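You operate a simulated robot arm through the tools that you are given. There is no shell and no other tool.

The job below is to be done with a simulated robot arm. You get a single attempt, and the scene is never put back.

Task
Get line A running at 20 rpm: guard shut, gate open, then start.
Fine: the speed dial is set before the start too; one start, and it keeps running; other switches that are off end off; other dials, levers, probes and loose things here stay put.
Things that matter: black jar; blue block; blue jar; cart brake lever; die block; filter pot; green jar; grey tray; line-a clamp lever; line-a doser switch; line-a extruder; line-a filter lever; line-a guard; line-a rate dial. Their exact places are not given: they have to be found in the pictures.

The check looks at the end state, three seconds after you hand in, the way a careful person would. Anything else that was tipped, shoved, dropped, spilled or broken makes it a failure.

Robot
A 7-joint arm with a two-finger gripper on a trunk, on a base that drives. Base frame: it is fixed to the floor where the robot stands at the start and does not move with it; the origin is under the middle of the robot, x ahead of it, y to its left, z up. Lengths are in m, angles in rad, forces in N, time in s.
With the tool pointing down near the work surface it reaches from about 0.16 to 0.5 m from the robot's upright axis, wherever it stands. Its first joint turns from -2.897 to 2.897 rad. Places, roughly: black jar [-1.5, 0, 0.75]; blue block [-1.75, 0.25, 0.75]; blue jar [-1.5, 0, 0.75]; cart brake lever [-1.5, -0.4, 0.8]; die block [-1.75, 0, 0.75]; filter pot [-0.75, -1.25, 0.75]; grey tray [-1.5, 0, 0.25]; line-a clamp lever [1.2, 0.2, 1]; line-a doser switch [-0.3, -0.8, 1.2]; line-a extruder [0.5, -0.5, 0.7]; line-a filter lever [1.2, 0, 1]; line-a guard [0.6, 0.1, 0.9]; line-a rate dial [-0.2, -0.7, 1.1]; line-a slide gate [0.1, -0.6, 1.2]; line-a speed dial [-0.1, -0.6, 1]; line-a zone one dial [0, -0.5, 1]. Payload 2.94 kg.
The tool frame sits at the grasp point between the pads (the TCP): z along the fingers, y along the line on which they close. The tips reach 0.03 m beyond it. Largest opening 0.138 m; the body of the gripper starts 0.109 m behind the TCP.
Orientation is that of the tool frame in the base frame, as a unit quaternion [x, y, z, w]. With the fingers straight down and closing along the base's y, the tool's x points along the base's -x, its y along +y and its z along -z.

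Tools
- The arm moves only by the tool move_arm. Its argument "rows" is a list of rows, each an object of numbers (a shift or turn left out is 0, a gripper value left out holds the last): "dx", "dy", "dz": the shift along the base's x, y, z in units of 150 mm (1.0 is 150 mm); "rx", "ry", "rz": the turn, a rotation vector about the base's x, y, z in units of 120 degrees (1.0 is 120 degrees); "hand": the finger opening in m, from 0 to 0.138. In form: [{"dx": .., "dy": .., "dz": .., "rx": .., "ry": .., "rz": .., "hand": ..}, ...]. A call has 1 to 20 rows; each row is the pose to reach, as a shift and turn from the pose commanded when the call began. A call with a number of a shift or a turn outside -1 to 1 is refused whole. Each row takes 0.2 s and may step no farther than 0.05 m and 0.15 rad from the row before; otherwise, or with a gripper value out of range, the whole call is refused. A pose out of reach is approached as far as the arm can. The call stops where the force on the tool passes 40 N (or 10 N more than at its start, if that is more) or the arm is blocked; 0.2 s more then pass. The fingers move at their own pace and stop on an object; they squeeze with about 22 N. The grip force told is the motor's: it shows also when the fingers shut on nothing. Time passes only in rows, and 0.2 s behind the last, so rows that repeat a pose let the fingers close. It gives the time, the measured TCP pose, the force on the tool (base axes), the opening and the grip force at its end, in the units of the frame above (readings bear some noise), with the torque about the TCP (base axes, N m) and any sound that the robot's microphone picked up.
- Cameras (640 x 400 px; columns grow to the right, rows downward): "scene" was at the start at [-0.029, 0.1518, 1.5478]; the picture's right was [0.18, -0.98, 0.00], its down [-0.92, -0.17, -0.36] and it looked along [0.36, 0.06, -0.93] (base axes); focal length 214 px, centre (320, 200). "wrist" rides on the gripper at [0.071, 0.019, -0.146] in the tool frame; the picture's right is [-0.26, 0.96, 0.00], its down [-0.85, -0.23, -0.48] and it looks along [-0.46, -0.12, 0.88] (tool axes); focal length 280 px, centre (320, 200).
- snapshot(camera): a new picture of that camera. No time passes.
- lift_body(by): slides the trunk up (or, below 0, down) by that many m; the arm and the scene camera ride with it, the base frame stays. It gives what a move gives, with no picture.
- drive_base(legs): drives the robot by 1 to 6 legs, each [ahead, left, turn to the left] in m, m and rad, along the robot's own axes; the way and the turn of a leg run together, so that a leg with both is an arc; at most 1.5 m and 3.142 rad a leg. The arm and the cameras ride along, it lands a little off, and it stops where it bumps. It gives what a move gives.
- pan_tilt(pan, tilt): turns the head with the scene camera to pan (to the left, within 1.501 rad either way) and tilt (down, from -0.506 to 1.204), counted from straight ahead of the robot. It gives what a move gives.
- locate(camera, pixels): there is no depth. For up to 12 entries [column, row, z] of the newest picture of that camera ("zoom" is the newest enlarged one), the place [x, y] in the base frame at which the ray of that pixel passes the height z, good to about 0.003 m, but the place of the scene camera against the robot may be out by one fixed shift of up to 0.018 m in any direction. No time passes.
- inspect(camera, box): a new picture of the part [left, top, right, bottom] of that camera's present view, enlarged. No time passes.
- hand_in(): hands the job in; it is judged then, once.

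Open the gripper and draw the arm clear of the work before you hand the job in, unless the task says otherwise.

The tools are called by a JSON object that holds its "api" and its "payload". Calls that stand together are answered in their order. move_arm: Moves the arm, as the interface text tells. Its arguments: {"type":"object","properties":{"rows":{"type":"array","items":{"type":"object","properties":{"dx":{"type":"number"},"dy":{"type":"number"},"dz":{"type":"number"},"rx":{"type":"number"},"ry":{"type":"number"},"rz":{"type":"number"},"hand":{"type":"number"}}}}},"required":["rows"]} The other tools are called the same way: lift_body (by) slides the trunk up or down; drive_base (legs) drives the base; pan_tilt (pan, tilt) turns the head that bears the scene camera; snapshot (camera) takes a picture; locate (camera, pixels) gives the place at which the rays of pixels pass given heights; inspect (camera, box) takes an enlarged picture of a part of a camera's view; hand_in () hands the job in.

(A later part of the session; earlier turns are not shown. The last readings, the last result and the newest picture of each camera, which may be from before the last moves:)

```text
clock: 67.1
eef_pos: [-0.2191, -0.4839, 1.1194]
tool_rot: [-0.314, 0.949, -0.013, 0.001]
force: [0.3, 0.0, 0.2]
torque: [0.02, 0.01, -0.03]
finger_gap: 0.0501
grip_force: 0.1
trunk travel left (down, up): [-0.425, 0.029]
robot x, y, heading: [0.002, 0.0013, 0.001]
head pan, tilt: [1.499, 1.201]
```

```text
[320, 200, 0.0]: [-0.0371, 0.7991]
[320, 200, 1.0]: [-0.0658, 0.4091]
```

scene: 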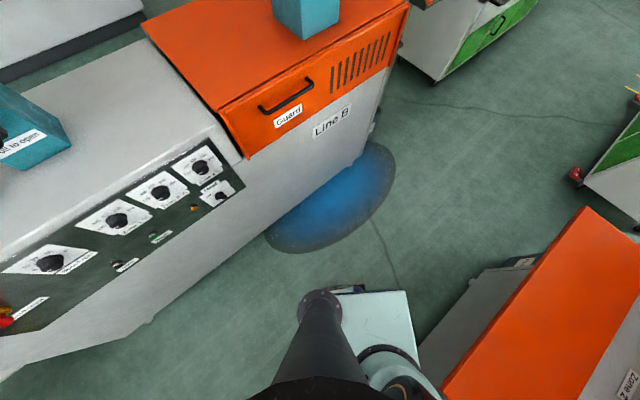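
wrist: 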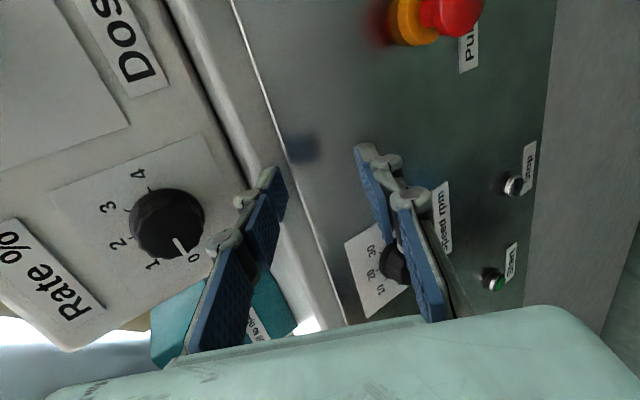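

I check line B's floor-line and my own plate's corner positions in this view before turning.

{"api": "locate", "payload": {"camera": "scene", "pixels": [[150, 320, 0.0], [265, 240, 0.0], [150, 320, 0.1], [243, 158, 1.0], [5, 318, 1.0], [408, 290, 0.75], [335, 292, 0.7], [335, 292, 0.5], [420, 365, 0.75]]}}

{"api": "pan_tilt", "payload": {"pan": -1.5, "tilt": 1.2}}

{"api": "snapshot", "payload": {"camera": "scene"}}

```text
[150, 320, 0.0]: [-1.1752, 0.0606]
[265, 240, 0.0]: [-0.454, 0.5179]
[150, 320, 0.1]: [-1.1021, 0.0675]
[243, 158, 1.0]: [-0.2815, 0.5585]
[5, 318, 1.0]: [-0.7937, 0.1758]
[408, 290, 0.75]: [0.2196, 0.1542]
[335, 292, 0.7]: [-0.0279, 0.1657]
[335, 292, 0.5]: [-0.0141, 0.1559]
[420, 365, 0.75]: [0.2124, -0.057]
```

```text
clock: 69.7
eef_pos: [-0.219, -0.4834, 1.1176]
tool_rot: [-0.314, 0.949, -0.012, 0.002]
force: [0.8, 0.1, -0.3]
torque: [0.0, -0.04, -0.02]
finger_gap: 0.05
grip_force: 0.2
trunk travel left (down, up): [-0.425, 0.029]
robot x, y, heading: [0.0037, -0.0038, -0.002]
head pan, tilt: [-1.499, 1.201]
```

```text
taken
```

scene: 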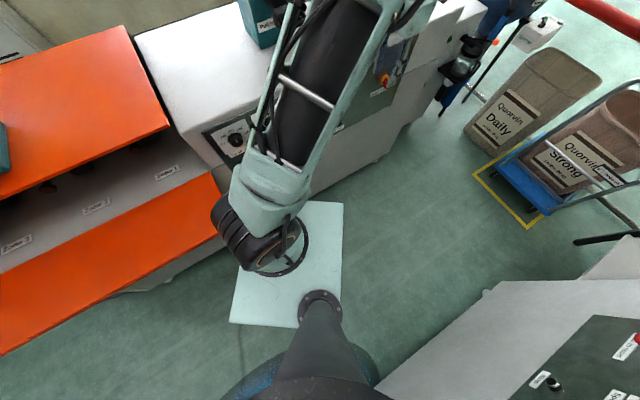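

Line B's front turns out to be at about n≈+0.61 (the earlier edge was its foot), so the corridor is ~1 m wide and turning is safe. I turn the base right by 0.9 rad and back up 0.1 m so I face the panel with joint 1 near mid-range.

{"api": "drive_base", "payload": {"legs": [[0, 0, -0.45], [0, 0, -0.45], [-0.1, 0, 0]]}}

{"api": "pan_tilt", "payload": {"pan": -0.5, "tilt": 0.7}}

{"api": "snapshot", "payload": {"camera": "scene"}}

```text
clock: 73.5
eef_pos: [-0.5764, -0.0525, 1.1188]
tool_rot: [0.13, 0.991, -0.011, -0.004]
force: [-0.3, -0.5, 0.1]
torque: [-0.01, -0.04, 0.02]
finger_gap: 0.05
grip_force: 0.0
trunk travel left (down, up): [-0.425, 0.029]
robot x, y, heading: [-0.0611, 0.0731, -0.897]
head pan, tilt: [-1.499, 1.201]
```

```text
clock: 74.7
eef_pos: [-0.577, -0.0516, 1.118]
tool_rot: [0.13, 0.992, -0.011, -0.004]
force: [-0.2, -0.4, -0.1]
torque: [0.02, 0.0, 0.0]
finger_gap: 0.0501
grip_force: 0.0
trunk travel left (down, up): [-0.425, 0.029]
robot x, y, heading: [-0.0638, 0.0759, -0.897]
head pan, tilt: [-0.499, 0.7]
```

```text
taken
```

scene: 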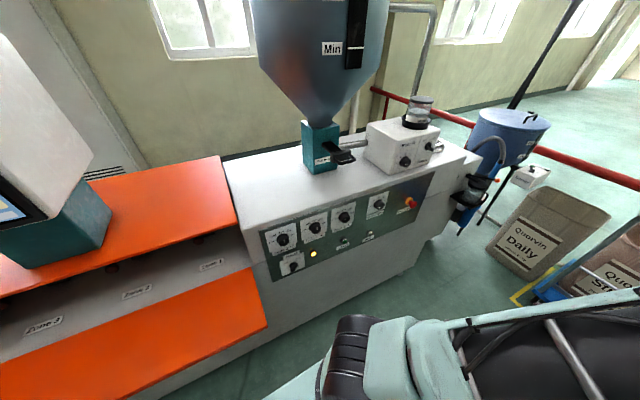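

I have a clear view of the whole panel now. I zoom in to check the dials and the gate after the earlier contact.

{"api": "inspect", "payload": {"camera": "scene", "box": [250, 180, 440, 290]}}

{"api": "inspect", "payload": {"camera": "scene", "box": [290, 90, 470, 200]}}

{"api": "inspect", "payload": {"camera": "scene", "box": [330, 180, 430, 250]}}

```text
3.37 times, centred on (345, 235) of scene
```

zoom: 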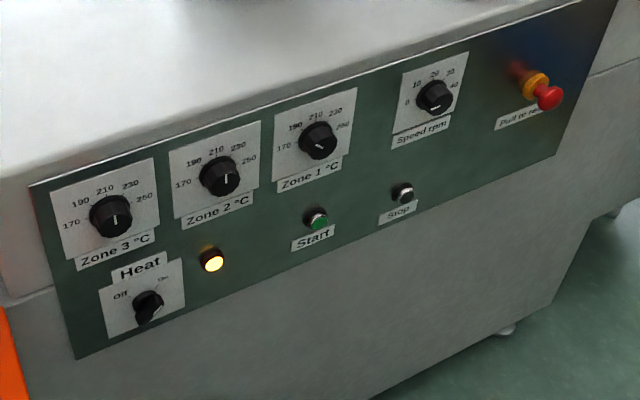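

```text
3.56 times, centred on (380, 145) of scene
```

zoom: 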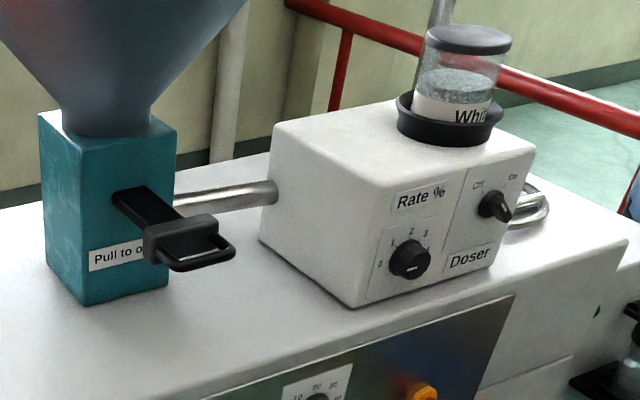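

```text
5.71 times, centred on (380, 215) of scene
```

zoom: 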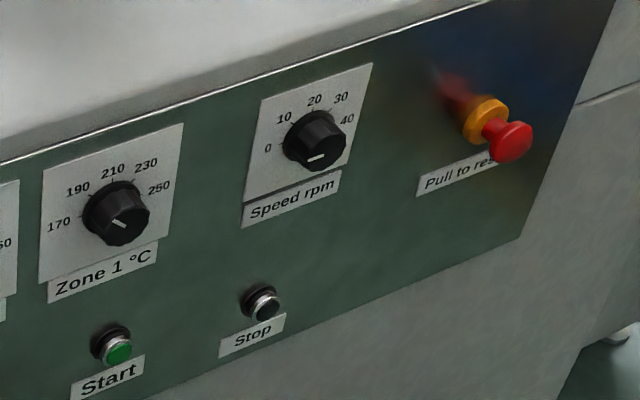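

Dials are unchanged (speed still at 0, E-stop as before) and the gate is out. I bring the arm back round to the panel in three straight stretches, turning the tool back to square with the machine.

{"api": "move_arm", "payload": {"rows": [{"dx": 0.203, "dy": -0.23, "rz": 0.0357}, {"dx": 0.406, "dy": -0.46, "rz": 0.0714}, {"dx": 0.608, "dy": -0.69, "rz": 0.1071}, {"dx": 0.811, "dy": -0.92, "rz": 0.1428}]}}

{"api": "move_arm", "payload": {"rows": [{"dx": 0.203, "dy": -0.23, "rz": 0.0357}, {"dx": 0.406, "dy": -0.46, "rz": 0.0714}, {"dx": 0.608, "dy": -0.69, "rz": 0.1071}, {"dx": 0.811, "dy": -0.92, "rz": 0.1428}]}}

{"api": "move_arm", "payload": {"rows": [{"dx": 0.203, "dy": -0.23, "dz": -0.05, "rz": 0.0357}, {"dx": 0.406, "dy": -0.46, "dz": -0.1, "rz": 0.0714}, {"dx": 0.608, "dy": -0.69, "dz": -0.2, "rz": 0.1071}, {"dx": 0.811, "dy": -0.92, "dz": -0.3, "rz": 0.1428}]}}

{"api": "snapshot", "payload": {"camera": "scene"}}

```text
clock: 75.7
eef_pos: [-0.4519, -0.1888, 1.1182]
tool_rot: [-0.02, 1.0, -0.011, -0.002]
force: [0.0, -0.2, 1.2]
torque: [0.01, -0.03, -0.01]
finger_gap: 0.0499
grip_force: 0.0
trunk travel left (down, up): [-0.425, 0.029]
robot x, y, heading: [-0.057, 0.0781, -0.902]
head pan, tilt: [-0.499, 0.7]
```

```text
clock: 76.7
eef_pos: [-0.3305, -0.3303, 1.1194]
tool_rot: [-0.168, 0.986, -0.012, 0.0]
force: [0.1, -0.9, -0.4]
torque: [0.0, 0.02, 0.02]
finger_gap: 0.0501
grip_force: 0.1
trunk travel left (down, up): [-0.425, 0.029]
robot x, y, heading: [-0.0554, 0.0803, -0.894]
head pan, tilt: [-0.499, 0.7]
```

```text
clock: 77.7
eef_pos: [-0.2111, -0.4662, 1.0738]
tool_rot: [-0.313, 0.95, -0.012, 0.001]
force: [-0.4, -0.4, 0.7]
torque: [0.04, 0.0, 0.01]
finger_gap: 0.0501
grip_force: 0.1
trunk travel left (down, up): [-0.425, 0.029]
robot x, y, heading: [-0.0596, 0.0784, -0.902]
head pan, tilt: [-0.499, 0.7]
```

```text
taken
```

scene: 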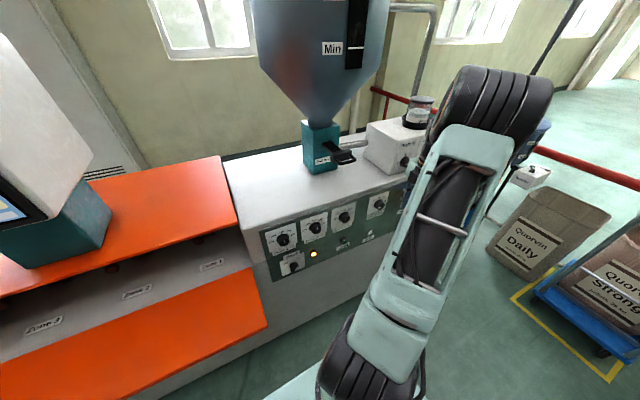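

The arm is in place in front of the dial. I tilt toward the panel in small calls again, checking reach.

{"api": "move_arm", "payload": {"rows": [{"dz": -0.05, "rx": -0.055, "ry": -0.0404}, {"dz": -0.1, "rx": -0.11, "ry": -0.0808}, {"dz": -0.15, "rx": -0.165, "ry": -0.1212}]}}

{"api": "move_arm", "payload": {"rows": [{"dz": -0.05, "rx": -0.055, "ry": -0.0404}, {"dz": -0.1, "rx": -0.11, "ry": -0.0808}]}}

{"api": "snapshot", "payload": {"camera": "scene"}}

```text
clock: 78.5
eef_pos: [-0.2111, -0.4665, 1.0519]
tool_rot: [-0.304, 0.926, -0.215, 0.066]
force: [0.5, 0.2, -0.2]
torque: [0.01, 0.01, 0.0]
finger_gap: 0.0501
grip_force: 0.1
trunk travel left (down, up): [-0.425, 0.029]
robot x, y, heading: [-0.0575, 0.0761, -0.895]
head pan, tilt: [-0.499, 0.7]
```

```text
clock: 79.1
eef_pos: [-0.2122, -0.4653, 1.0369]
tool_rot: [-0.292, 0.885, -0.346, 0.109]
force: [-0.1, -0.4, -0.1]
torque: [-0.02, 0.02, 0.0]
finger_gap: 0.0496
grip_force: 0.0
trunk travel left (down, up): [-0.425, 0.029]
robot x, y, heading: [-0.0619, 0.076, -0.899]
head pan, tilt: [-0.499, 0.7]
```

```text
taken
```

scene: 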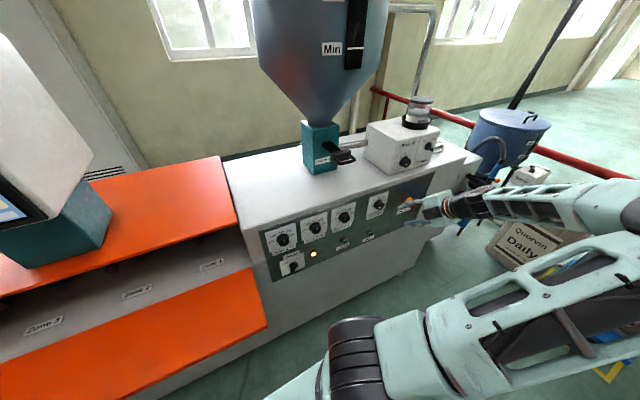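

All poses reached now (tilt ~43°). I continue to horizontal.

{"api": "move_arm", "payload": {"rows": [{"dz": -0.05, "rx": -0.053, "ry": -0.039}, {"dz": -0.1, "rx": -0.106, "ry": -0.078}, {"dz": -0.15, "rx": -0.159, "ry": -0.117}]}}

{"api": "move_arm", "payload": {"rows": [{"dz": -0.05, "rx": -0.053, "ry": -0.039}, {"dz": -0.1, "rx": -0.106, "ry": -0.078}, {"dz": -0.15, "rx": -0.157, "ry": -0.1155}]}}

{"api": "snapshot", "payload": {"camera": "wrist"}}

{"api": "snapshot", "payload": {"camera": "scene"}}

```text
clock: 79.9
eef_pos: [-0.212, -0.4674, 1.0156]
tool_rot: [-0.261, 0.796, -0.52, 0.166]
force: [0.2, 0.7, 0.4]
torque: [-0.02, 0.03, -0.03]
finger_gap: 0.0499
grip_force: 0.0
trunk travel left (down, up): [-0.425, 0.029]
robot x, y, heading: [-0.064, 0.0832, -0.901]
head pan, tilt: [-0.499, 0.7]
```

```text
clock: 80.7
eef_pos: [-0.211, -0.465, 0.9957]
tool_rot: [-0.228, 0.699, -0.645, 0.208]
force: [0.9, -1.0, 0.3]
torque: [0.01, -0.02, 0.01]
finger_gap: 0.0499
grip_force: 0.1
out of reach, approached as far as the arm can: row 3
trunk travel left (down, up): [-0.425, 0.029]
robot x, y, heading: [-0.0593, 0.0757, -0.898]
head pan, tilt: [-0.499, 0.7]
```

```text
taken
```

wrist: 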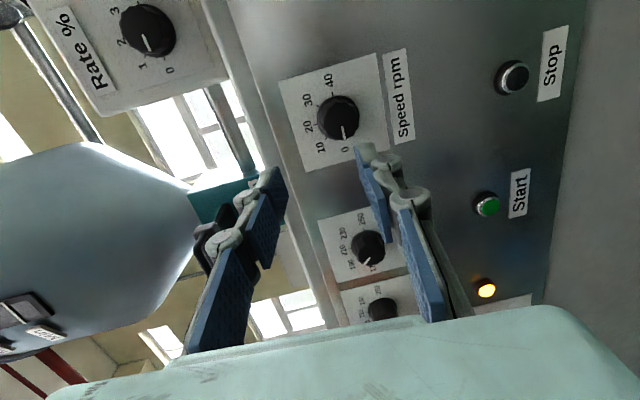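

```text
taken
```

scene: 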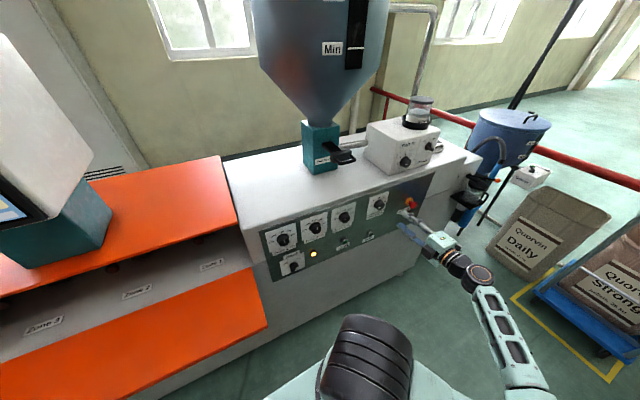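

The tool is now horizontal (85°) in front of the panel and the wrist view shows the speed dial at (338,118), pointer at 0. I zoom to read the scale geometry.

{"api": "inspect", "payload": {"camera": "wrist", "box": [270, 40, 430, 180]}}

{"api": "inspect", "payload": {"camera": "wrist", "box": [310, 80, 380, 150]}}

```text
2.86 times, centred on (350, 110) of wrist
```

zoom: 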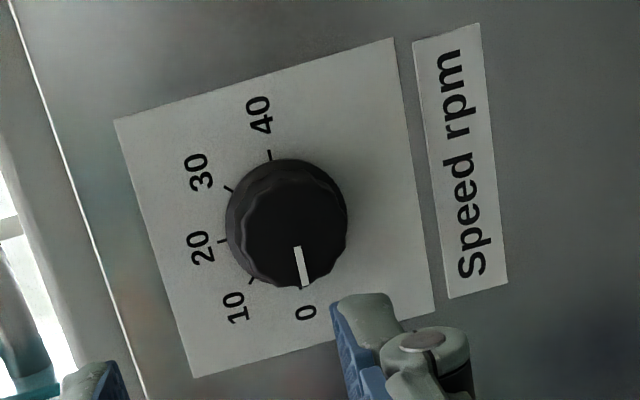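

```text
5.71 times, centred on (345, 115) of wrist
```

zoom: 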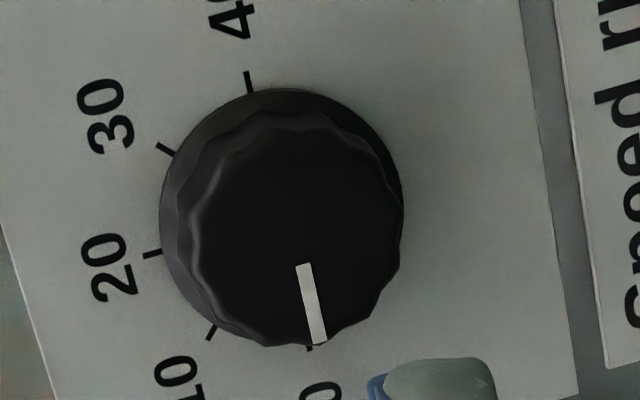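

The scale is a clear 180° sweep: 0 at left, 20 straight up, 40 right; knob about 46 mm across. I locate the knob centre (px (339.5,120)) at several heights to fix its position.

{"api": "locate", "payload": {"camera": "wrist", "pixels": [[339.5, 120, 1.0], [339.5, 120, 0.98], [339.5, 120, 0.97], [339.5, 120, 0.96], [339.5, 120, 0.94], [512, 77, 0.9], [512, 77, 0.88], [487, 205, 0.9], [487, 205, 0.88]]}}

{"api": "locate", "payload": {"camera": "scene", "pixels": [[377.5, 205, 0.99], [377.5, 205, 0.97], [377.5, 205, 0.95], [370, 236, 0.9], [370, 236, 0.88], [343, 244, 0.9], [343, 244, 0.88]]}}

```text
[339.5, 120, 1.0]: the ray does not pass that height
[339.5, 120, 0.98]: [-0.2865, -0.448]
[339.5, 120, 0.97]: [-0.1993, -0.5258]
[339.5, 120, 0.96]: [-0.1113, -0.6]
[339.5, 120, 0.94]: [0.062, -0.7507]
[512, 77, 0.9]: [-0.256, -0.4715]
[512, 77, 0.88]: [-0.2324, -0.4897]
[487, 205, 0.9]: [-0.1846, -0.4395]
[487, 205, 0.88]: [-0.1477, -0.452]
```

```text
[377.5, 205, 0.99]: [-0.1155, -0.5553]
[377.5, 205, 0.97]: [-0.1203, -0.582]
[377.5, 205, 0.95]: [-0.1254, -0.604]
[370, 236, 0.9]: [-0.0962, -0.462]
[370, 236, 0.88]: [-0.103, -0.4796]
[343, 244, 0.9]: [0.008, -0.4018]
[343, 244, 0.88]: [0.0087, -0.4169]
```

Knob centre ≈ (-0.123,-0.590,0.961). Before gripping I test in free air whether the wrist can roll the needed +90° about the tool axis from this pose.

{"api": "move_arm", "payload": {"rows": [{"rx": 0.0391, "ry": -0.054, "rz": -0.0054, "hand": 0.07}, {"rx": 0.0782, "ry": -0.108, "rz": -0.0108, "hand": 0.08}, {"rx": 0.1173, "ry": -0.162, "rz": -0.0162, "hand": 0.08}, {"rx": 0.1564, "ry": -0.216, "rz": -0.0216, "hand": 0.08}]}}

```text
clock: 81.7
eef_pos: [-0.2116, -0.4657, 0.995]
tool_rot: [-0.025, 0.734, -0.562, 0.379]
force: [-0.5, 0.6, -1.5]
torque: [-0.02, 0.02, 0.01]
finger_gap: 0.0801
grip_force: 0.0
trunk travel left (down, up): [-0.425, 0.029]
robot x, y, heading: [-0.0628, 0.0749, -0.898]
head pan, tilt: [-0.499, 0.7]
```

Roll of 32° worked; I continue the free-air test toward 90°.

{"api": "move_arm", "payload": {"rows": [{"rx": 0.0391, "ry": -0.054, "rz": -0.0054}, {"rx": 0.0782, "ry": -0.108, "rz": -0.0108}, {"rx": 0.1173, "ry": -0.162, "rz": -0.0162}, {"rx": 0.1564, "ry": -0.216, "rz": -0.0216}, {"rx": 0.1955, "ry": -0.27, "rz": -0.027}, {"rx": 0.2346, "ry": -0.324, "rz": -0.0324}, {"rx": 0.2737, "ry": -0.378, "rz": -0.0378}]}}

{"api": "snapshot", "payload": {"camera": "wrist"}}

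{"api": "snapshot", "payload": {"camera": "scene"}}

```text
clock: 83.3
eef_pos: [-0.2114, -0.4668, 0.9956]
tool_rot: [0.325, 0.659, -0.318, 0.599]
force: [-0.1, -0.3, -0.5]
torque: [0.01, 0.0, 0.0]
finger_gap: 0.08
grip_force: 0.1
trunk travel left (down, up): [-0.425, 0.029]
robot x, y, heading: [-0.0642, 0.0756, -0.903]
head pan, tilt: [-0.499, 0.7]
```

```text
taken
```

wrist: 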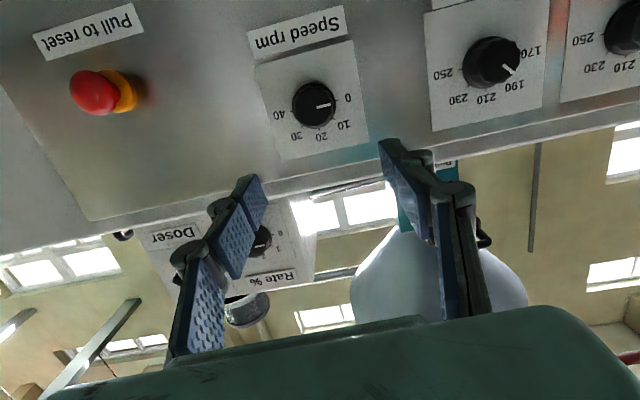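

```text
taken
```

scene: 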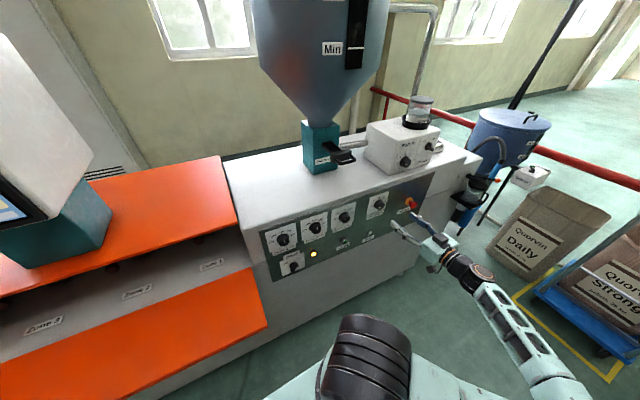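

The full 90° roll is reachable. From this second viewpoint I locate the knob ((314,104)), plus Start/Stop-side references, to triangulate with the first wrist view.

{"api": "inspect", "payload": {"camera": "wrist", "box": [250, 60, 370, 150]}}

{"api": "locate", "payload": {"camera": "wrist", "pixels": [[314, 104, 0.94], [314, 104, 0.95], [314, 104, 0.96], [314, 104, 0.97], [314, 104, 0.98]]}}

```text
4.44 times, centred on (310, 105) of wrist
```

zoom: 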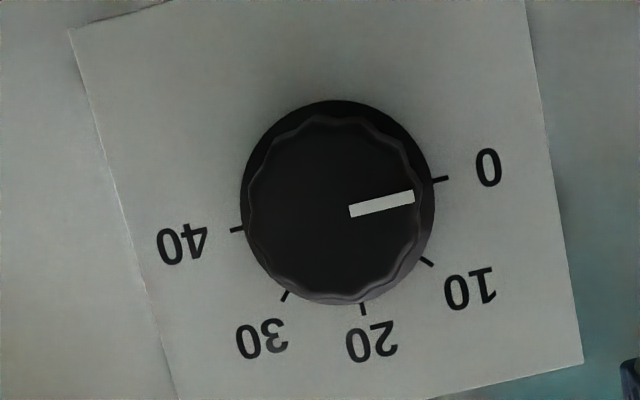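

```text
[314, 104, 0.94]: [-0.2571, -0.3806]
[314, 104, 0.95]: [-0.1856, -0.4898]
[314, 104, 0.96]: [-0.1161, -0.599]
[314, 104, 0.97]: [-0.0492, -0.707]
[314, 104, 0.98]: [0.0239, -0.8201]
```

Triangulated from two wrist views: knob face centre at d≈-0.447, n≈-0.41 (along/normal machine axes), z≈0.961. I roll back to the starting grip orientation while moving 5 cm closer and down to the knob's height.

{"api": "move_arm", "payload": {"rows": [{"dx": 0.018, "dy": -0.024, "dz": -0.021, "rx": -0.039, "ry": 0.0541, "rz": 0.0053}, {"dx": 0.036, "dy": -0.049, "dz": -0.042, "rx": -0.0779, "ry": 0.1081, "rz": 0.0107}, {"dx": 0.054, "dy": -0.073, "dz": -0.064, "rx": -0.1169, "ry": 0.1622, "rz": 0.016}, {"dx": 0.072, "dy": -0.098, "dz": -0.085, "rx": -0.1559, "ry": 0.2162, "rz": 0.0213}, {"dx": 0.09, "dy": -0.122, "dz": -0.106, "rx": -0.1948, "ry": 0.2703, "rz": 0.0267}, {"dx": 0.107, "dy": -0.147, "dz": -0.127, "rx": -0.2338, "ry": 0.3243, "rz": 0.032}, {"dx": 0.125, "dy": -0.171, "dz": -0.148, "rx": -0.2727, "ry": 0.3784, "rz": 0.0374}, {"dx": 0.143, "dy": -0.196, "dz": -0.17, "rx": -0.3117, "ry": 0.4324, "rz": 0.0427}, {"dx": 0.161, "dy": -0.22, "dz": -0.191, "rx": -0.3507, "ry": 0.4865, "rz": 0.048}, {"dx": 0.179, "dy": -0.245, "dz": -0.212, "rx": -0.3896, "ry": 0.5405, "rz": 0.0534}, {"dx": 0.197, "dy": -0.269, "dz": -0.233, "rx": -0.4286, "ry": 0.5946, "rz": 0.0587}]}}

{"api": "snapshot", "payload": {"camera": "wrist"}}

```text
clock: 85.7
eef_pos: [-0.1753, -0.5049, 0.9798]
tool_rot: [-0.226, 0.705, -0.64, 0.206]
force: [-0.6, -0.2, 0.4]
torque: [0.0, -0.01, 0.01]
finger_gap: 0.0798
grip_force: 0.0
out of reach, approached as far as the arm can: row 11
trunk travel left (down, up): [-0.425, 0.029]
robot x, y, heading: [-0.0623, 0.0752, -0.898]
head pan, tilt: [-0.499, 0.7]
```

```text
taken
```

wrist: 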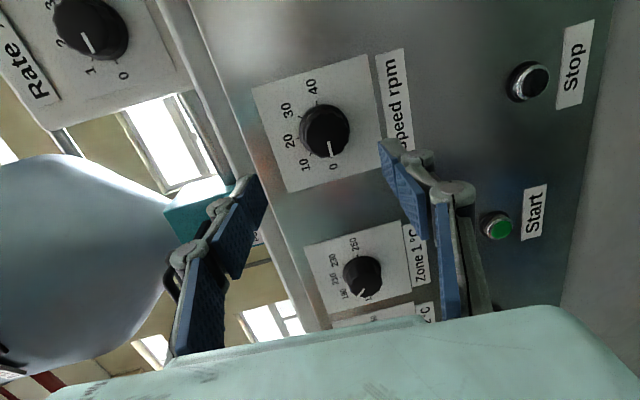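

At zero roll the last pose was slightly out of reach, while positive roll was fine, so I'll grip at +25° roll instead. I roll to +25°, true up the tilt and settle at the knob's height.

{"api": "move_arm", "payload": {"rows": [{"dx": -0.012, "dy": -0.003, "dz": -0.032, "rx": 0.0216, "ry": -0.0487, "rz": -0.0025}, {"dx": -0.025, "dy": -0.005, "dz": -0.064, "rx": 0.0432, "ry": -0.0975, "rz": -0.005}, {"dx": -0.037, "dy": -0.008, "dz": -0.095, "rx": 0.0647, "ry": -0.1462, "rz": -0.0075}, {"dx": -0.049, "dy": -0.01, "dz": -0.127, "rx": 0.0863, "ry": -0.1949, "rz": -0.01}]}}

{"api": "snapshot", "payload": {"camera": "wrist"}}

```text
clock: 86.7
eef_pos: [-0.1854, -0.505, 0.9599]
tool_rot: [-0.064, 0.704, -0.61, 0.358]
force: [-0.6, -0.2, -0.2]
torque: [0.01, -0.02, 0.0]
finger_gap: 0.0799
grip_force: 0.0
out of reach, approached as far as the arm can: row 1, 2, 3
trunk travel left (down, up): [-0.425, 0.029]
robot x, y, heading: [-0.064, 0.0743, -0.898]
head pan, tilt: [-0.499, 0.7]
```

```text
taken
```

wrist: 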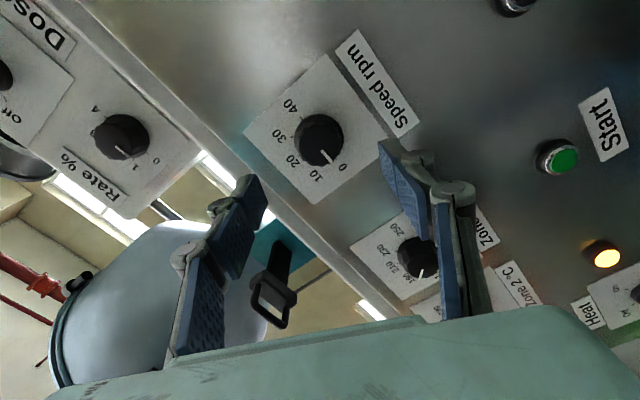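

This pose is reached: tool horizontal, roll 25°, TCP at knob height. I check the knob's centre against the tool axis from this view.

{"api": "inspect", "payload": {"camera": "wrist", "box": [270, 90, 370, 190]}}

{"api": "locate", "payload": {"camera": "wrist", "pixels": [[320, 141, 0.95], [320, 141, 0.955], [320, 141, 0.96], [320, 141, 0.965], [320, 141, 0.97]]}}

```text
4.00 times, centred on (320, 140) of wrist
```

zoom: 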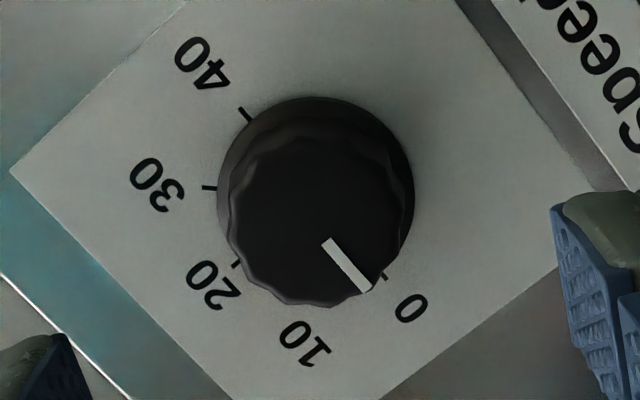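

```text
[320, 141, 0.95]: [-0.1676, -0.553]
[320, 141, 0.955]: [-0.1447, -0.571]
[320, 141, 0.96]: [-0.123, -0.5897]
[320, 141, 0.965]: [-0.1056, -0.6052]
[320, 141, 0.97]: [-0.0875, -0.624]
```

The knob is centred on the tool axis (d -0.448, z 0.960). I advance along the normal to bring the pads around the knob, stopping a bit short first.

{"api": "move_arm", "payload": {"rows": [{"dx": 0.077, "dy": -0.104}, {"dx": 0.154, "dy": -0.209}, {"dx": 0.23, "dy": -0.313}, {"dx": 0.307, "dy": -0.417}]}}

{"api": "snapshot", "payload": {"camera": "wrist"}}

```text
clock: 87.7
eef_pos: [-0.1421, -0.568, 0.9727]
tool_rot: [-0.064, 0.705, -0.61, 0.357]
force: [-0.7, 0.6, -0.7]
torque: [0.01, -0.01, 0.01]
finger_gap: 0.08
grip_force: 0.0
out of reach, approached as far as the arm can: row 1, 2, 3, 4
trunk travel left (down, up): [-0.425, 0.029]
robot x, y, heading: [-0.0633, 0.0743, -0.905]
head pan, tilt: [-0.499, 0.7]
```

```text
taken
```

wrist: 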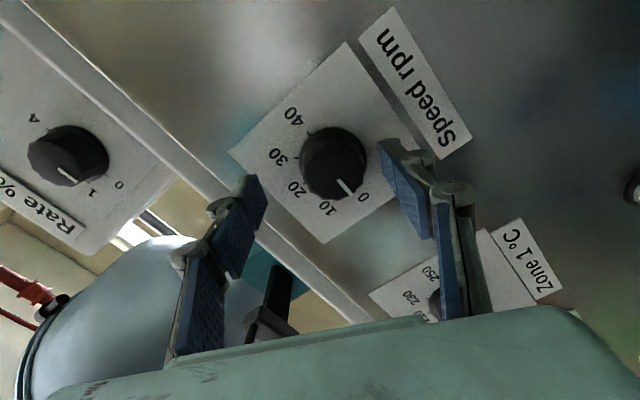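

The pose drifted 13 mm high (“out of reach”), so this height is too low for the arm in this posture. I back off, lower the trunk 0.12 m so the dial sits higher relative to the arm, and re-approach.

{"api": "move_arm", "payload": {"rows": [{"dx": -0.09, "dy": 0.121}, {"dx": -0.18, "dy": 0.242}, {"dx": -0.27, "dy": 0.363}, {"dx": -0.355, "dy": 0.484}]}}

{"api": "lift_body", "payload": {"by": -0.12}}

```text
clock: 88.7
eef_pos: [-0.1956, -0.4958, 0.9707]
tool_rot: [-0.064, 0.7, -0.614, 0.358]
force: [-0.6, -0.3, 0.0]
torque: [-0.02, -0.04, 0.01]
finger_gap: 0.0802
grip_force: 0.1
trunk travel left (down, up): [-0.425, 0.029]
robot x, y, heading: [-0.0608, 0.0784, -0.896]
head pan, tilt: [-0.499, 0.7]
```

```text
clock: 90.2
eef_pos: [-0.1955, -0.4964, 0.8515]
tool_rot: [-0.064, 0.7, -0.615, 0.357]
force: [0.1, 0.2, 0.2]
torque: [0.01, 0.0, 0.0]
finger_gap: 0.08
grip_force: 0.1
trunk travel left (down, up): [-0.305, 0.149]
robot x, y, heading: [-0.064, 0.0785, -0.902]
head pan, tilt: [-0.499, 0.7]
```

The trunk is lower; I raise the tool back to z≈0.9605 and re-centre.

{"api": "move_arm", "payload": {"rows": [{"dx": 0.005, "dy": 0.004, "dz": 0.18}, {"dx": 0.01, "dy": 0.007, "dz": 0.36}, {"dx": 0.015, "dy": 0.011, "dz": 0.54}, {"dx": 0.019, "dy": 0.014, "dz": 0.727}]}}

{"api": "move_arm", "payload": {"rows": [{"dx": 0.08, "dy": -0.109}, {"dx": 0.16, "dy": -0.218}, {"dx": 0.24, "dy": -0.327}, {"dx": 0.32, "dy": -0.436}]}}

{"api": "snapshot", "payload": {"camera": "wrist"}}

{"api": "snapshot", "payload": {"camera": "scene"}}

```text
clock: 91.2
eef_pos: [-0.1928, -0.4935, 0.9598]
tool_rot: [-0.065, 0.701, -0.614, 0.358]
force: [-0.2, 0.4, 0.4]
torque: [-0.02, 0.02, 0.01]
finger_gap: 0.08
grip_force: 0.1
trunk travel left (down, up): [-0.305, 0.149]
robot x, y, heading: [-0.0558, 0.0779, -0.903]
head pan, tilt: [-0.499, 0.7]
```

```text
clock: 92.2
eef_pos: [-0.1445, -0.559, 0.9593]
tool_rot: [-0.064, 0.701, -0.615, 0.357]
force: [0.2, -0.7, 0.4]
torque: [0.03, 0.0, 0.02]
finger_gap: 0.0801
grip_force: 0.1
trunk travel left (down, up): [-0.305, 0.149]
robot x, y, heading: [-0.0605, 0.0759, -0.901]
head pan, tilt: [-0.499, 0.7]
```

```text
taken
```

wrist: 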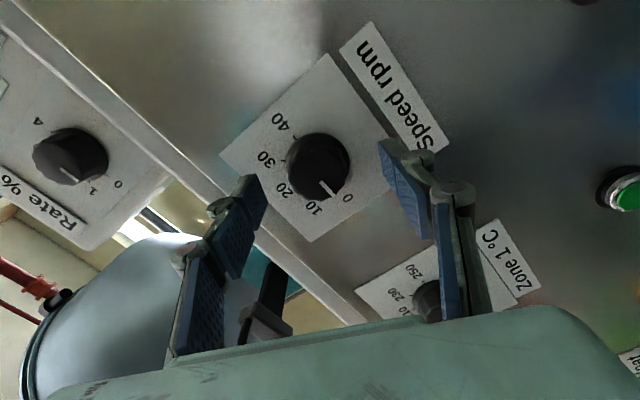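

```text
taken
```

scene: 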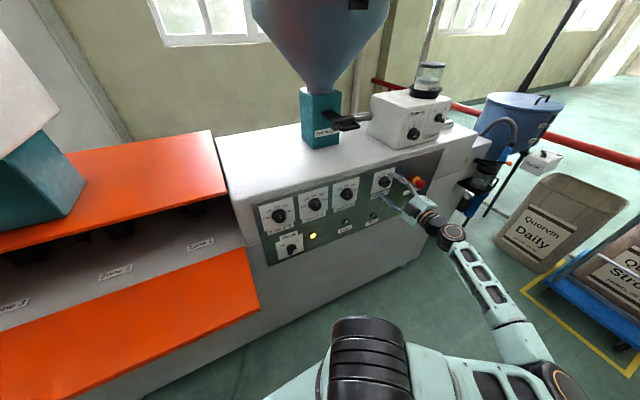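

Exactly on the commanded pose now (n≈-0.365). I check centring from this closer view before moving the last 3 cm.

{"api": "inspect", "payload": {"camera": "wrist", "box": [260, 100, 400, 230]}}

{"api": "locate", "payload": {"camera": "wrist", "pixels": [[320, 169, 0.95], [320, 169, 0.955], [320, 169, 0.96], [320, 169, 0.965], [320, 169, 0.97]]}}

```text
3.08 times, centred on (330, 165) of wrist
```

zoom: 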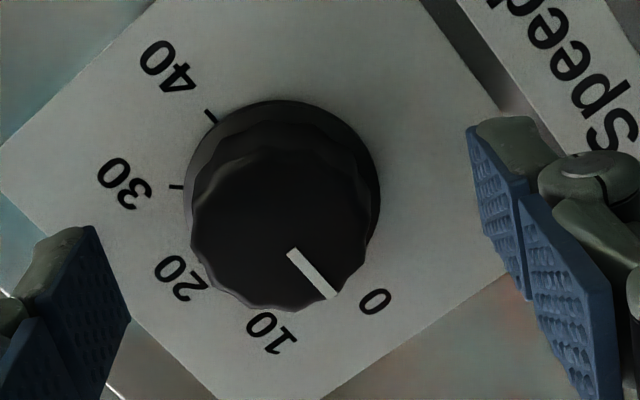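

```text
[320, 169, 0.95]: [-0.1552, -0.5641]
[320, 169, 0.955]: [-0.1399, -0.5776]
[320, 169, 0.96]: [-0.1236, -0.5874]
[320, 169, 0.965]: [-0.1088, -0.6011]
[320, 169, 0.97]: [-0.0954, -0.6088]
```

Knob is centred within ~3 mm. I advance 2.5 cm more with a 2 mm lift so the pads straddle the knob.

{"api": "move_arm", "payload": {"rows": [{"dx": 0.03, "dy": -0.04, "dz": 0.01}, {"dx": 0.06, "dy": -0.08, "dz": 0.015}, {"dx": 0.08, "dy": -0.107, "dz": 0.015}, {"dx": 0.098, "dy": -0.134, "dz": 0.015}]}}

{"api": "snapshot", "payload": {"camera": "wrist"}}

{"api": "inspect", "payload": {"camera": "wrist", "box": [200, 90, 440, 260]}}

```text
clock: 93.2
eef_pos: [-0.1295, -0.5787, 0.9617]
tool_rot: [-0.065, 0.701, -0.614, 0.357]
force: [-0.2, 0.1, 0.6]
torque: [-0.02, 0.02, 0.01]
finger_gap: 0.0802
grip_force: 0.5
trunk travel left (down, up): [-0.305, 0.149]
robot x, y, heading: [-0.0602, 0.0748, -0.896]
head pan, tilt: [-0.499, 0.7]
```

```text
taken
```

wrist: 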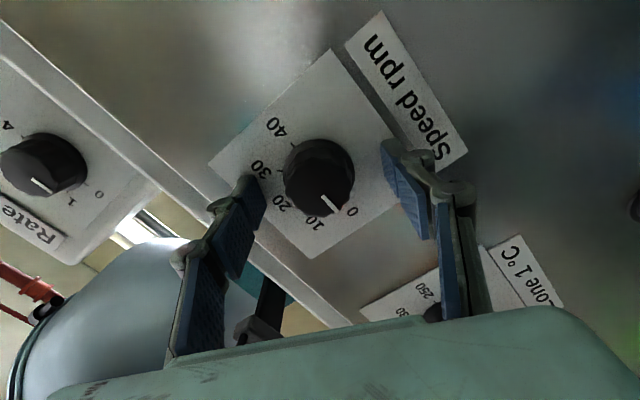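

```text
2.35 times, centred on (320, 175) of wrist
```

zoom: 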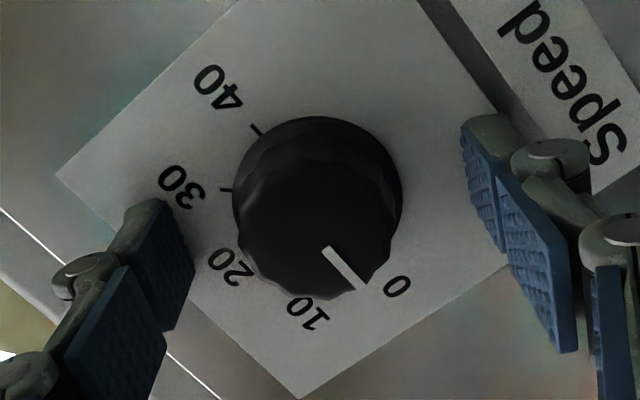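

The pads straddle the knob with tips about level with its base and no contact. I close on the knob.

{"api": "move_arm", "payload": {"rows": [{"hand": 0.05}, {"hand": 0.03}, {"hand": 0.03}, {"hand": 0.03}]}}

{"api": "inspect", "payload": {"camera": "wrist", "box": [200, 90, 440, 260]}}

```text
clock: 93.9
eef_pos: [-0.1315, -0.5774, 0.962]
tool_rot: [-0.064, 0.701, -0.614, 0.356]
force: [-4.0, -4.2, 15.9]
torque: [-0.2, -0.11, -0.33]
finger_gap: 0.0402
grip_force: 8.0
trunk travel left (down, up): [-0.305, 0.149]
robot x, y, heading: [-0.0629, 0.0776, -0.895]
head pan, tilt: [-0.499, 0.7]
stopped in row 3: the force on the tool passed its limit at 45 N (the readings are from after the stop); the commanded pose is now the measured one
```

```text
2.35 times, centred on (320, 175) of wrist
```

zoom: 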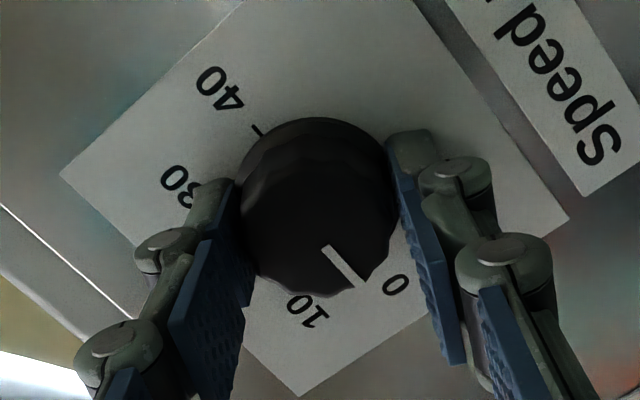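

The fingers are on the knob (gap 40 mm) with ~17 N sideways bias from slight off-centre. I shift 1.5 mm to relieve it and complete the grip.

{"api": "move_arm", "payload": {"rows": [{"dx": -0.003, "dy": -0.003, "dz": 0.009, "hand": 0.03}, {"dx": -0.003, "dy": -0.003, "dz": 0.009, "hand": 0.02}, {"dx": -0.003, "dy": -0.003, "dz": 0.009, "hand": 0.02}]}}

{"api": "inspect", "payload": {"camera": "wrist", "box": [200, 90, 440, 260]}}

```text
clock: 94.7
eef_pos: [-0.1328, -0.578, 0.9621]
tool_rot: [-0.066, 0.701, -0.614, 0.357]
force: [-8.7, -7.7, 22.4]
torque: [-0.37, -0.2, -0.34]
finger_gap: 0.0385
grip_force: 44.7
trunk travel left (down, up): [-0.305, 0.149]
robot x, y, heading: [-0.061, 0.0763, -0.901]
head pan, tilt: [-0.499, 0.7]
```

```text
2.35 times, centred on (320, 175) of wrist
```

zoom: 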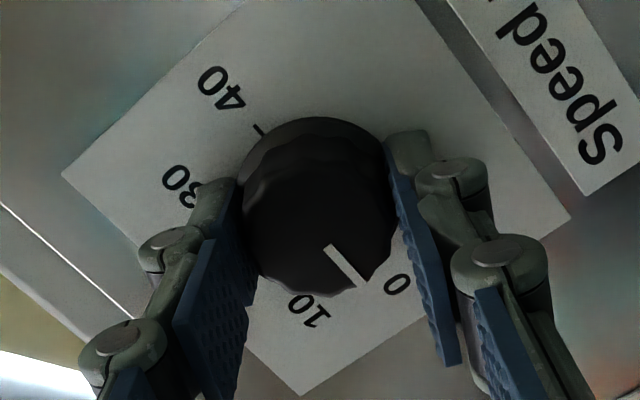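

Grip is firm (44.7 N motor) but a ~25 N lateral bias remains; I ease another 2.5 mm in the same direction.

{"api": "move_arm", "payload": {"rows": [{"dx": -0.003, "dy": -0.002, "dz": 0.008, "hand": 0.02}, {"dx": -0.006, "dy": -0.004, "dz": 0.016, "hand": 0.02}]}}

```text
clock: 95.3
eef_pos: [-0.1318, -0.578, 0.9622]
tool_rot: [-0.066, 0.702, -0.613, 0.357]
force: [-8.3, -5.7, 16.1]
torque: [-0.35, -0.24, -0.49]
finger_gap: 0.0387
grip_force: 44.7
trunk travel left (down, up): [-0.305, 0.149]
robot x, y, heading: [-0.0593, 0.0762, -0.9]
head pan, tilt: [-0.499, 0.7]
```

Bias is falling with the shift (~19 N); I ease 4 mm more.

{"api": "move_arm", "payload": {"rows": [{"dx": -0.005, "dy": -0.003, "dz": 0.012, "hand": 0.02}, {"dx": -0.009, "dy": -0.007, "dz": 0.024, "hand": 0.02}]}}

```text
clock: 95.9
eef_pos: [-0.1321, -0.5774, 0.9623]
tool_rot: [-0.066, 0.704, -0.61, 0.359]
force: [-10.5, 7.8, 2.2]
torque: [-0.08, -0.05, -0.47]
finger_gap: 0.039
grip_force: 45.0
trunk travel left (down, up): [-0.305, 0.149]
robot x, y, heading: [-0.0592, 0.0792, -0.903]
head pan, tilt: [-0.499, 0.7]
```

Lateral force is now near zero. I turn the knob clockwise 90° about the tool axis in 12 small steps.

{"api": "move_arm", "payload": {"rows": [{"rx": 0.037, "ry": -0.0504, "hand": 0.02}, {"rx": 0.074, "ry": -0.1008, "hand": 0.02}, {"rx": 0.111, "ry": -0.1512, "hand": 0.02}, {"rx": 0.148, "ry": -0.2016, "hand": 0.02}, {"rx": 0.185, "ry": -0.252, "hand": 0.02}, {"rx": 0.2221, "ry": -0.3023, "hand": 0.02}]}}

{"api": "snapshot", "payload": {"camera": "wrist"}}

{"api": "inspect", "payload": {"camera": "wrist", "box": [200, 90, 440, 260]}}

```text
clock: 97.1
eef_pos: [-0.1332, -0.5756, 0.9628]
tool_rot: [0.166, 0.69, -0.458, 0.536]
force: [-3.5, 8.6, -1.0]
torque: [0.2, 0.08, 0.16]
finger_gap: 0.0385
grip_force: 45.2
trunk travel left (down, up): [-0.305, 0.149]
robot x, y, heading: [-0.0629, 0.0789, -0.898]
head pan, tilt: [-0.499, 0.7]
stopped in row 6: the force on the tool passed its limit at 41 N (the readings are from after the stop); the commanded pose is now the measured one
```

```text
taken
```

wrist: 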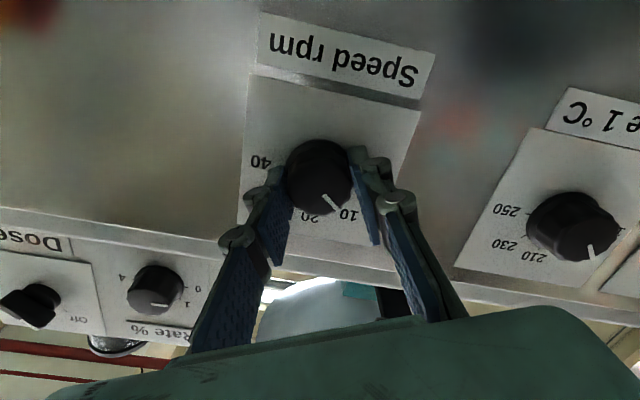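

```text
2.35 times, centred on (320, 175) of wrist
```

zoom: 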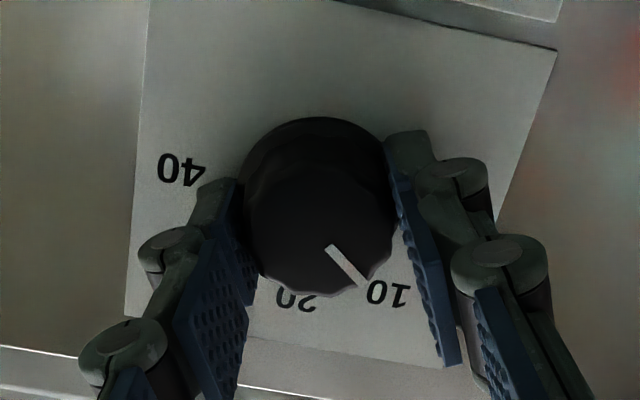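

The knob turns with the hand; the pointer is now near 10 (38° turned). I continue the remaining ~52°.

{"api": "move_arm", "payload": {"rows": [{"rx": 0.033, "ry": -0.045, "hand": 0.02}, {"rx": 0.066, "ry": -0.09, "hand": 0.02}, {"rx": 0.099, "ry": -0.135, "hand": 0.02}, {"rx": 0.132, "ry": -0.18, "hand": 0.02}]}}

{"api": "inspect", "payload": {"camera": "wrist", "box": [200, 90, 440, 260]}}

```text
clock: 98.1
eef_pos: [-0.1342, -0.5777, 0.9634]
tool_rot: [0.323, 0.632, -0.321, 0.627]
force: [-9.8, 11.9, -0.3]
torque: [0.11, 0.12, -0.02]
finger_gap: 0.0386
grip_force: 45.0
trunk travel left (down, up): [-0.305, 0.149]
robot x, y, heading: [-0.0604, 0.074, -0.9]
head pan, tilt: [-0.499, 0.7]
```

```text
2.35 times, centred on (320, 175) of wrist
```

zoom: 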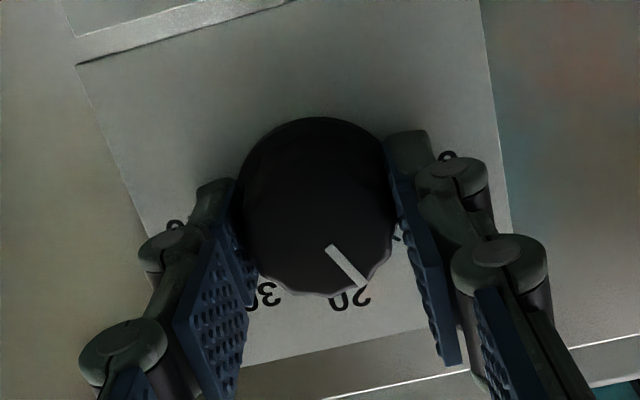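

Turned ~64°, pointer approaching 20. I continue by ~23° and then check the pointer against the 20 tick.

{"api": "move_arm", "payload": {"rows": [{"rx": 0.037, "ry": -0.0504, "hand": 0.02}, {"rx": 0.074, "ry": -0.1008, "hand": 0.02}, {"rx": 0.113, "ry": -0.154, "hand": 0.02}, {"rx": 0.113, "ry": -0.154, "hand": 0.02}]}}

{"api": "inspect", "payload": {"camera": "wrist", "box": [230, 100, 410, 230]}}

```text
clock: 99.1
eef_pos: [-0.1328, -0.5779, 0.9635]
tool_rot: [0.441, 0.557, -0.188, 0.679]
force: [-12.0, 4.3, 2.0]
torque: [0.04, -0.05, -0.26]
finger_gap: 0.0387
grip_force: 44.9
trunk travel left (down, up): [-0.305, 0.149]
robot x, y, heading: [-0.0596, 0.0784, -0.896]
head pan, tilt: [-0.499, 0.7]
```

```text
3.08 times, centred on (320, 165) of wrist
```

zoom: 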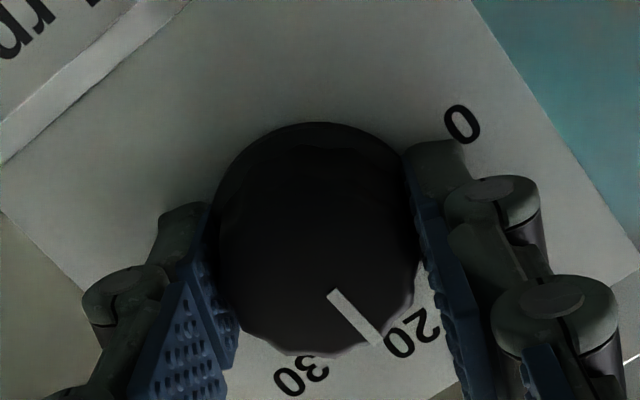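

The hand has rolled 87.4° without slip; I add the last 2.6° and look again.

{"api": "move_arm", "payload": {"rows": [{"rx": 0.0128, "ry": -0.0174, "hand": 0.02}, {"rx": 0.0128, "ry": -0.0174, "hand": 0.02}, {"rx": 0.0128, "ry": -0.0174, "hand": 0.02}]}}

```text
clock: 99.9
eef_pos: [-0.1335, -0.578, 0.9627]
tool_rot: [0.452, 0.547, -0.173, 0.683]
force: [-14.3, 2.0, 5.1]
torque: [-0.14, -0.08, -0.3]
finger_gap: 0.0386
grip_force: 45.0
trunk travel left (down, up): [-0.305, 0.149]
robot x, y, heading: [-0.0598, 0.0749, -0.905]
head pan, tilt: [-0.499, 0.7]
```

Roll change is now 90.0°. I open the gripper and back straight out, then inspect the dial.

{"api": "move_arm", "payload": {"rows": [{"hand": 0.05}, {"hand": 0.07}, {"hand": 0.08}, {"dx": -0.06, "dy": 0.082, "hand": 0.08}, {"dx": -0.14, "dy": 0.19, "hand": 0.08}, {"dx": -0.24, "dy": 0.327, "hand": 0.08}, {"dx": -0.355, "dy": 0.484, "hand": 0.08}]}}

{"api": "snapshot", "payload": {"camera": "wrist"}}

{"api": "snapshot", "payload": {"camera": "scene"}}

{"api": "inspect", "payload": {"camera": "scene", "box": [330, 150, 430, 220]}}

```text
clock: 101.5
eef_pos: [-0.1855, -0.5044, 0.9636]
tool_rot: [0.451, 0.548, -0.171, 0.683]
force: [0.6, 0.1, -0.2]
torque: [-0.02, 0.0, 0.02]
finger_gap: 0.0801
grip_force: 0.0
trunk travel left (down, up): [-0.305, 0.149]
robot x, y, heading: [-0.0614, 0.0769, -0.897]
head pan, tilt: [-0.499, 0.7]
```

```text
taken
```

wrist: 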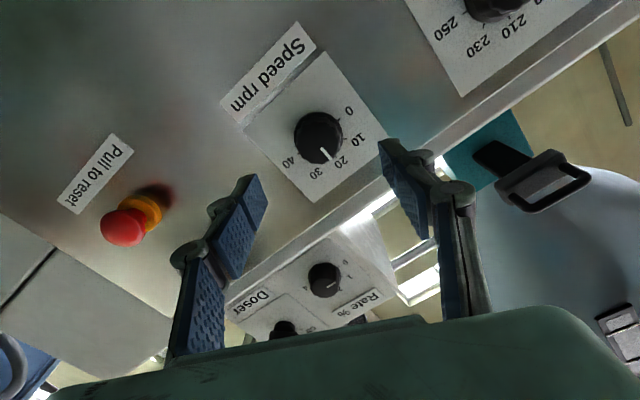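

```text
taken
```

scene: 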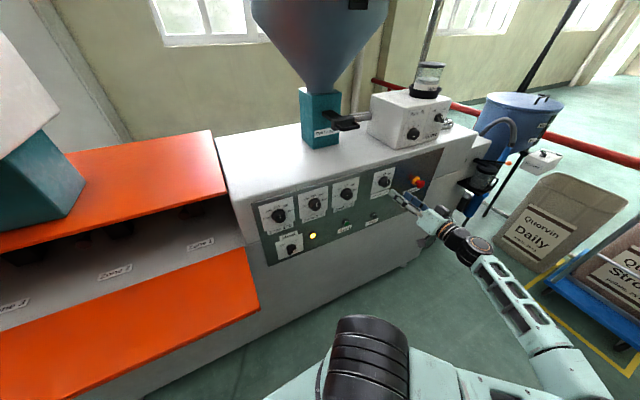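

```text
5.71 times, centred on (380, 185) of scene
```

zoom: 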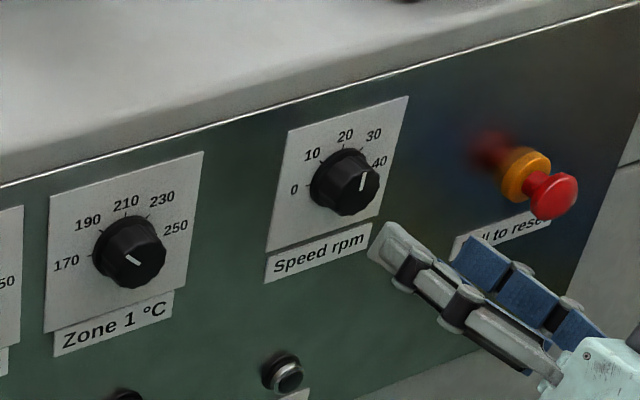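

The pointer now stands vertical toward 20. I zoom in with the wrist camera to measure the exact angle.

{"api": "inspect", "payload": {"camera": "wrist", "box": [275, 95, 365, 185]}}

```text
4.44 times, centred on (320, 140) of wrist
```

zoom: 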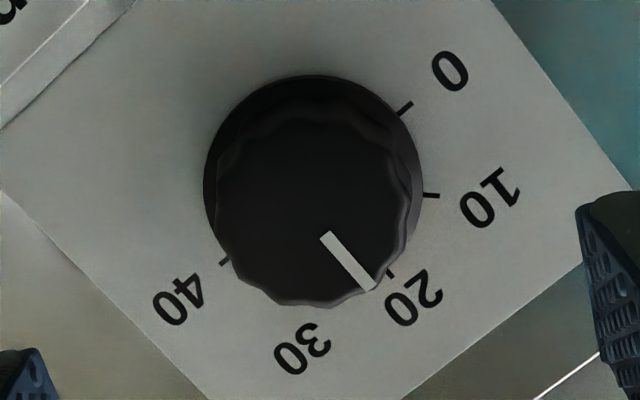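

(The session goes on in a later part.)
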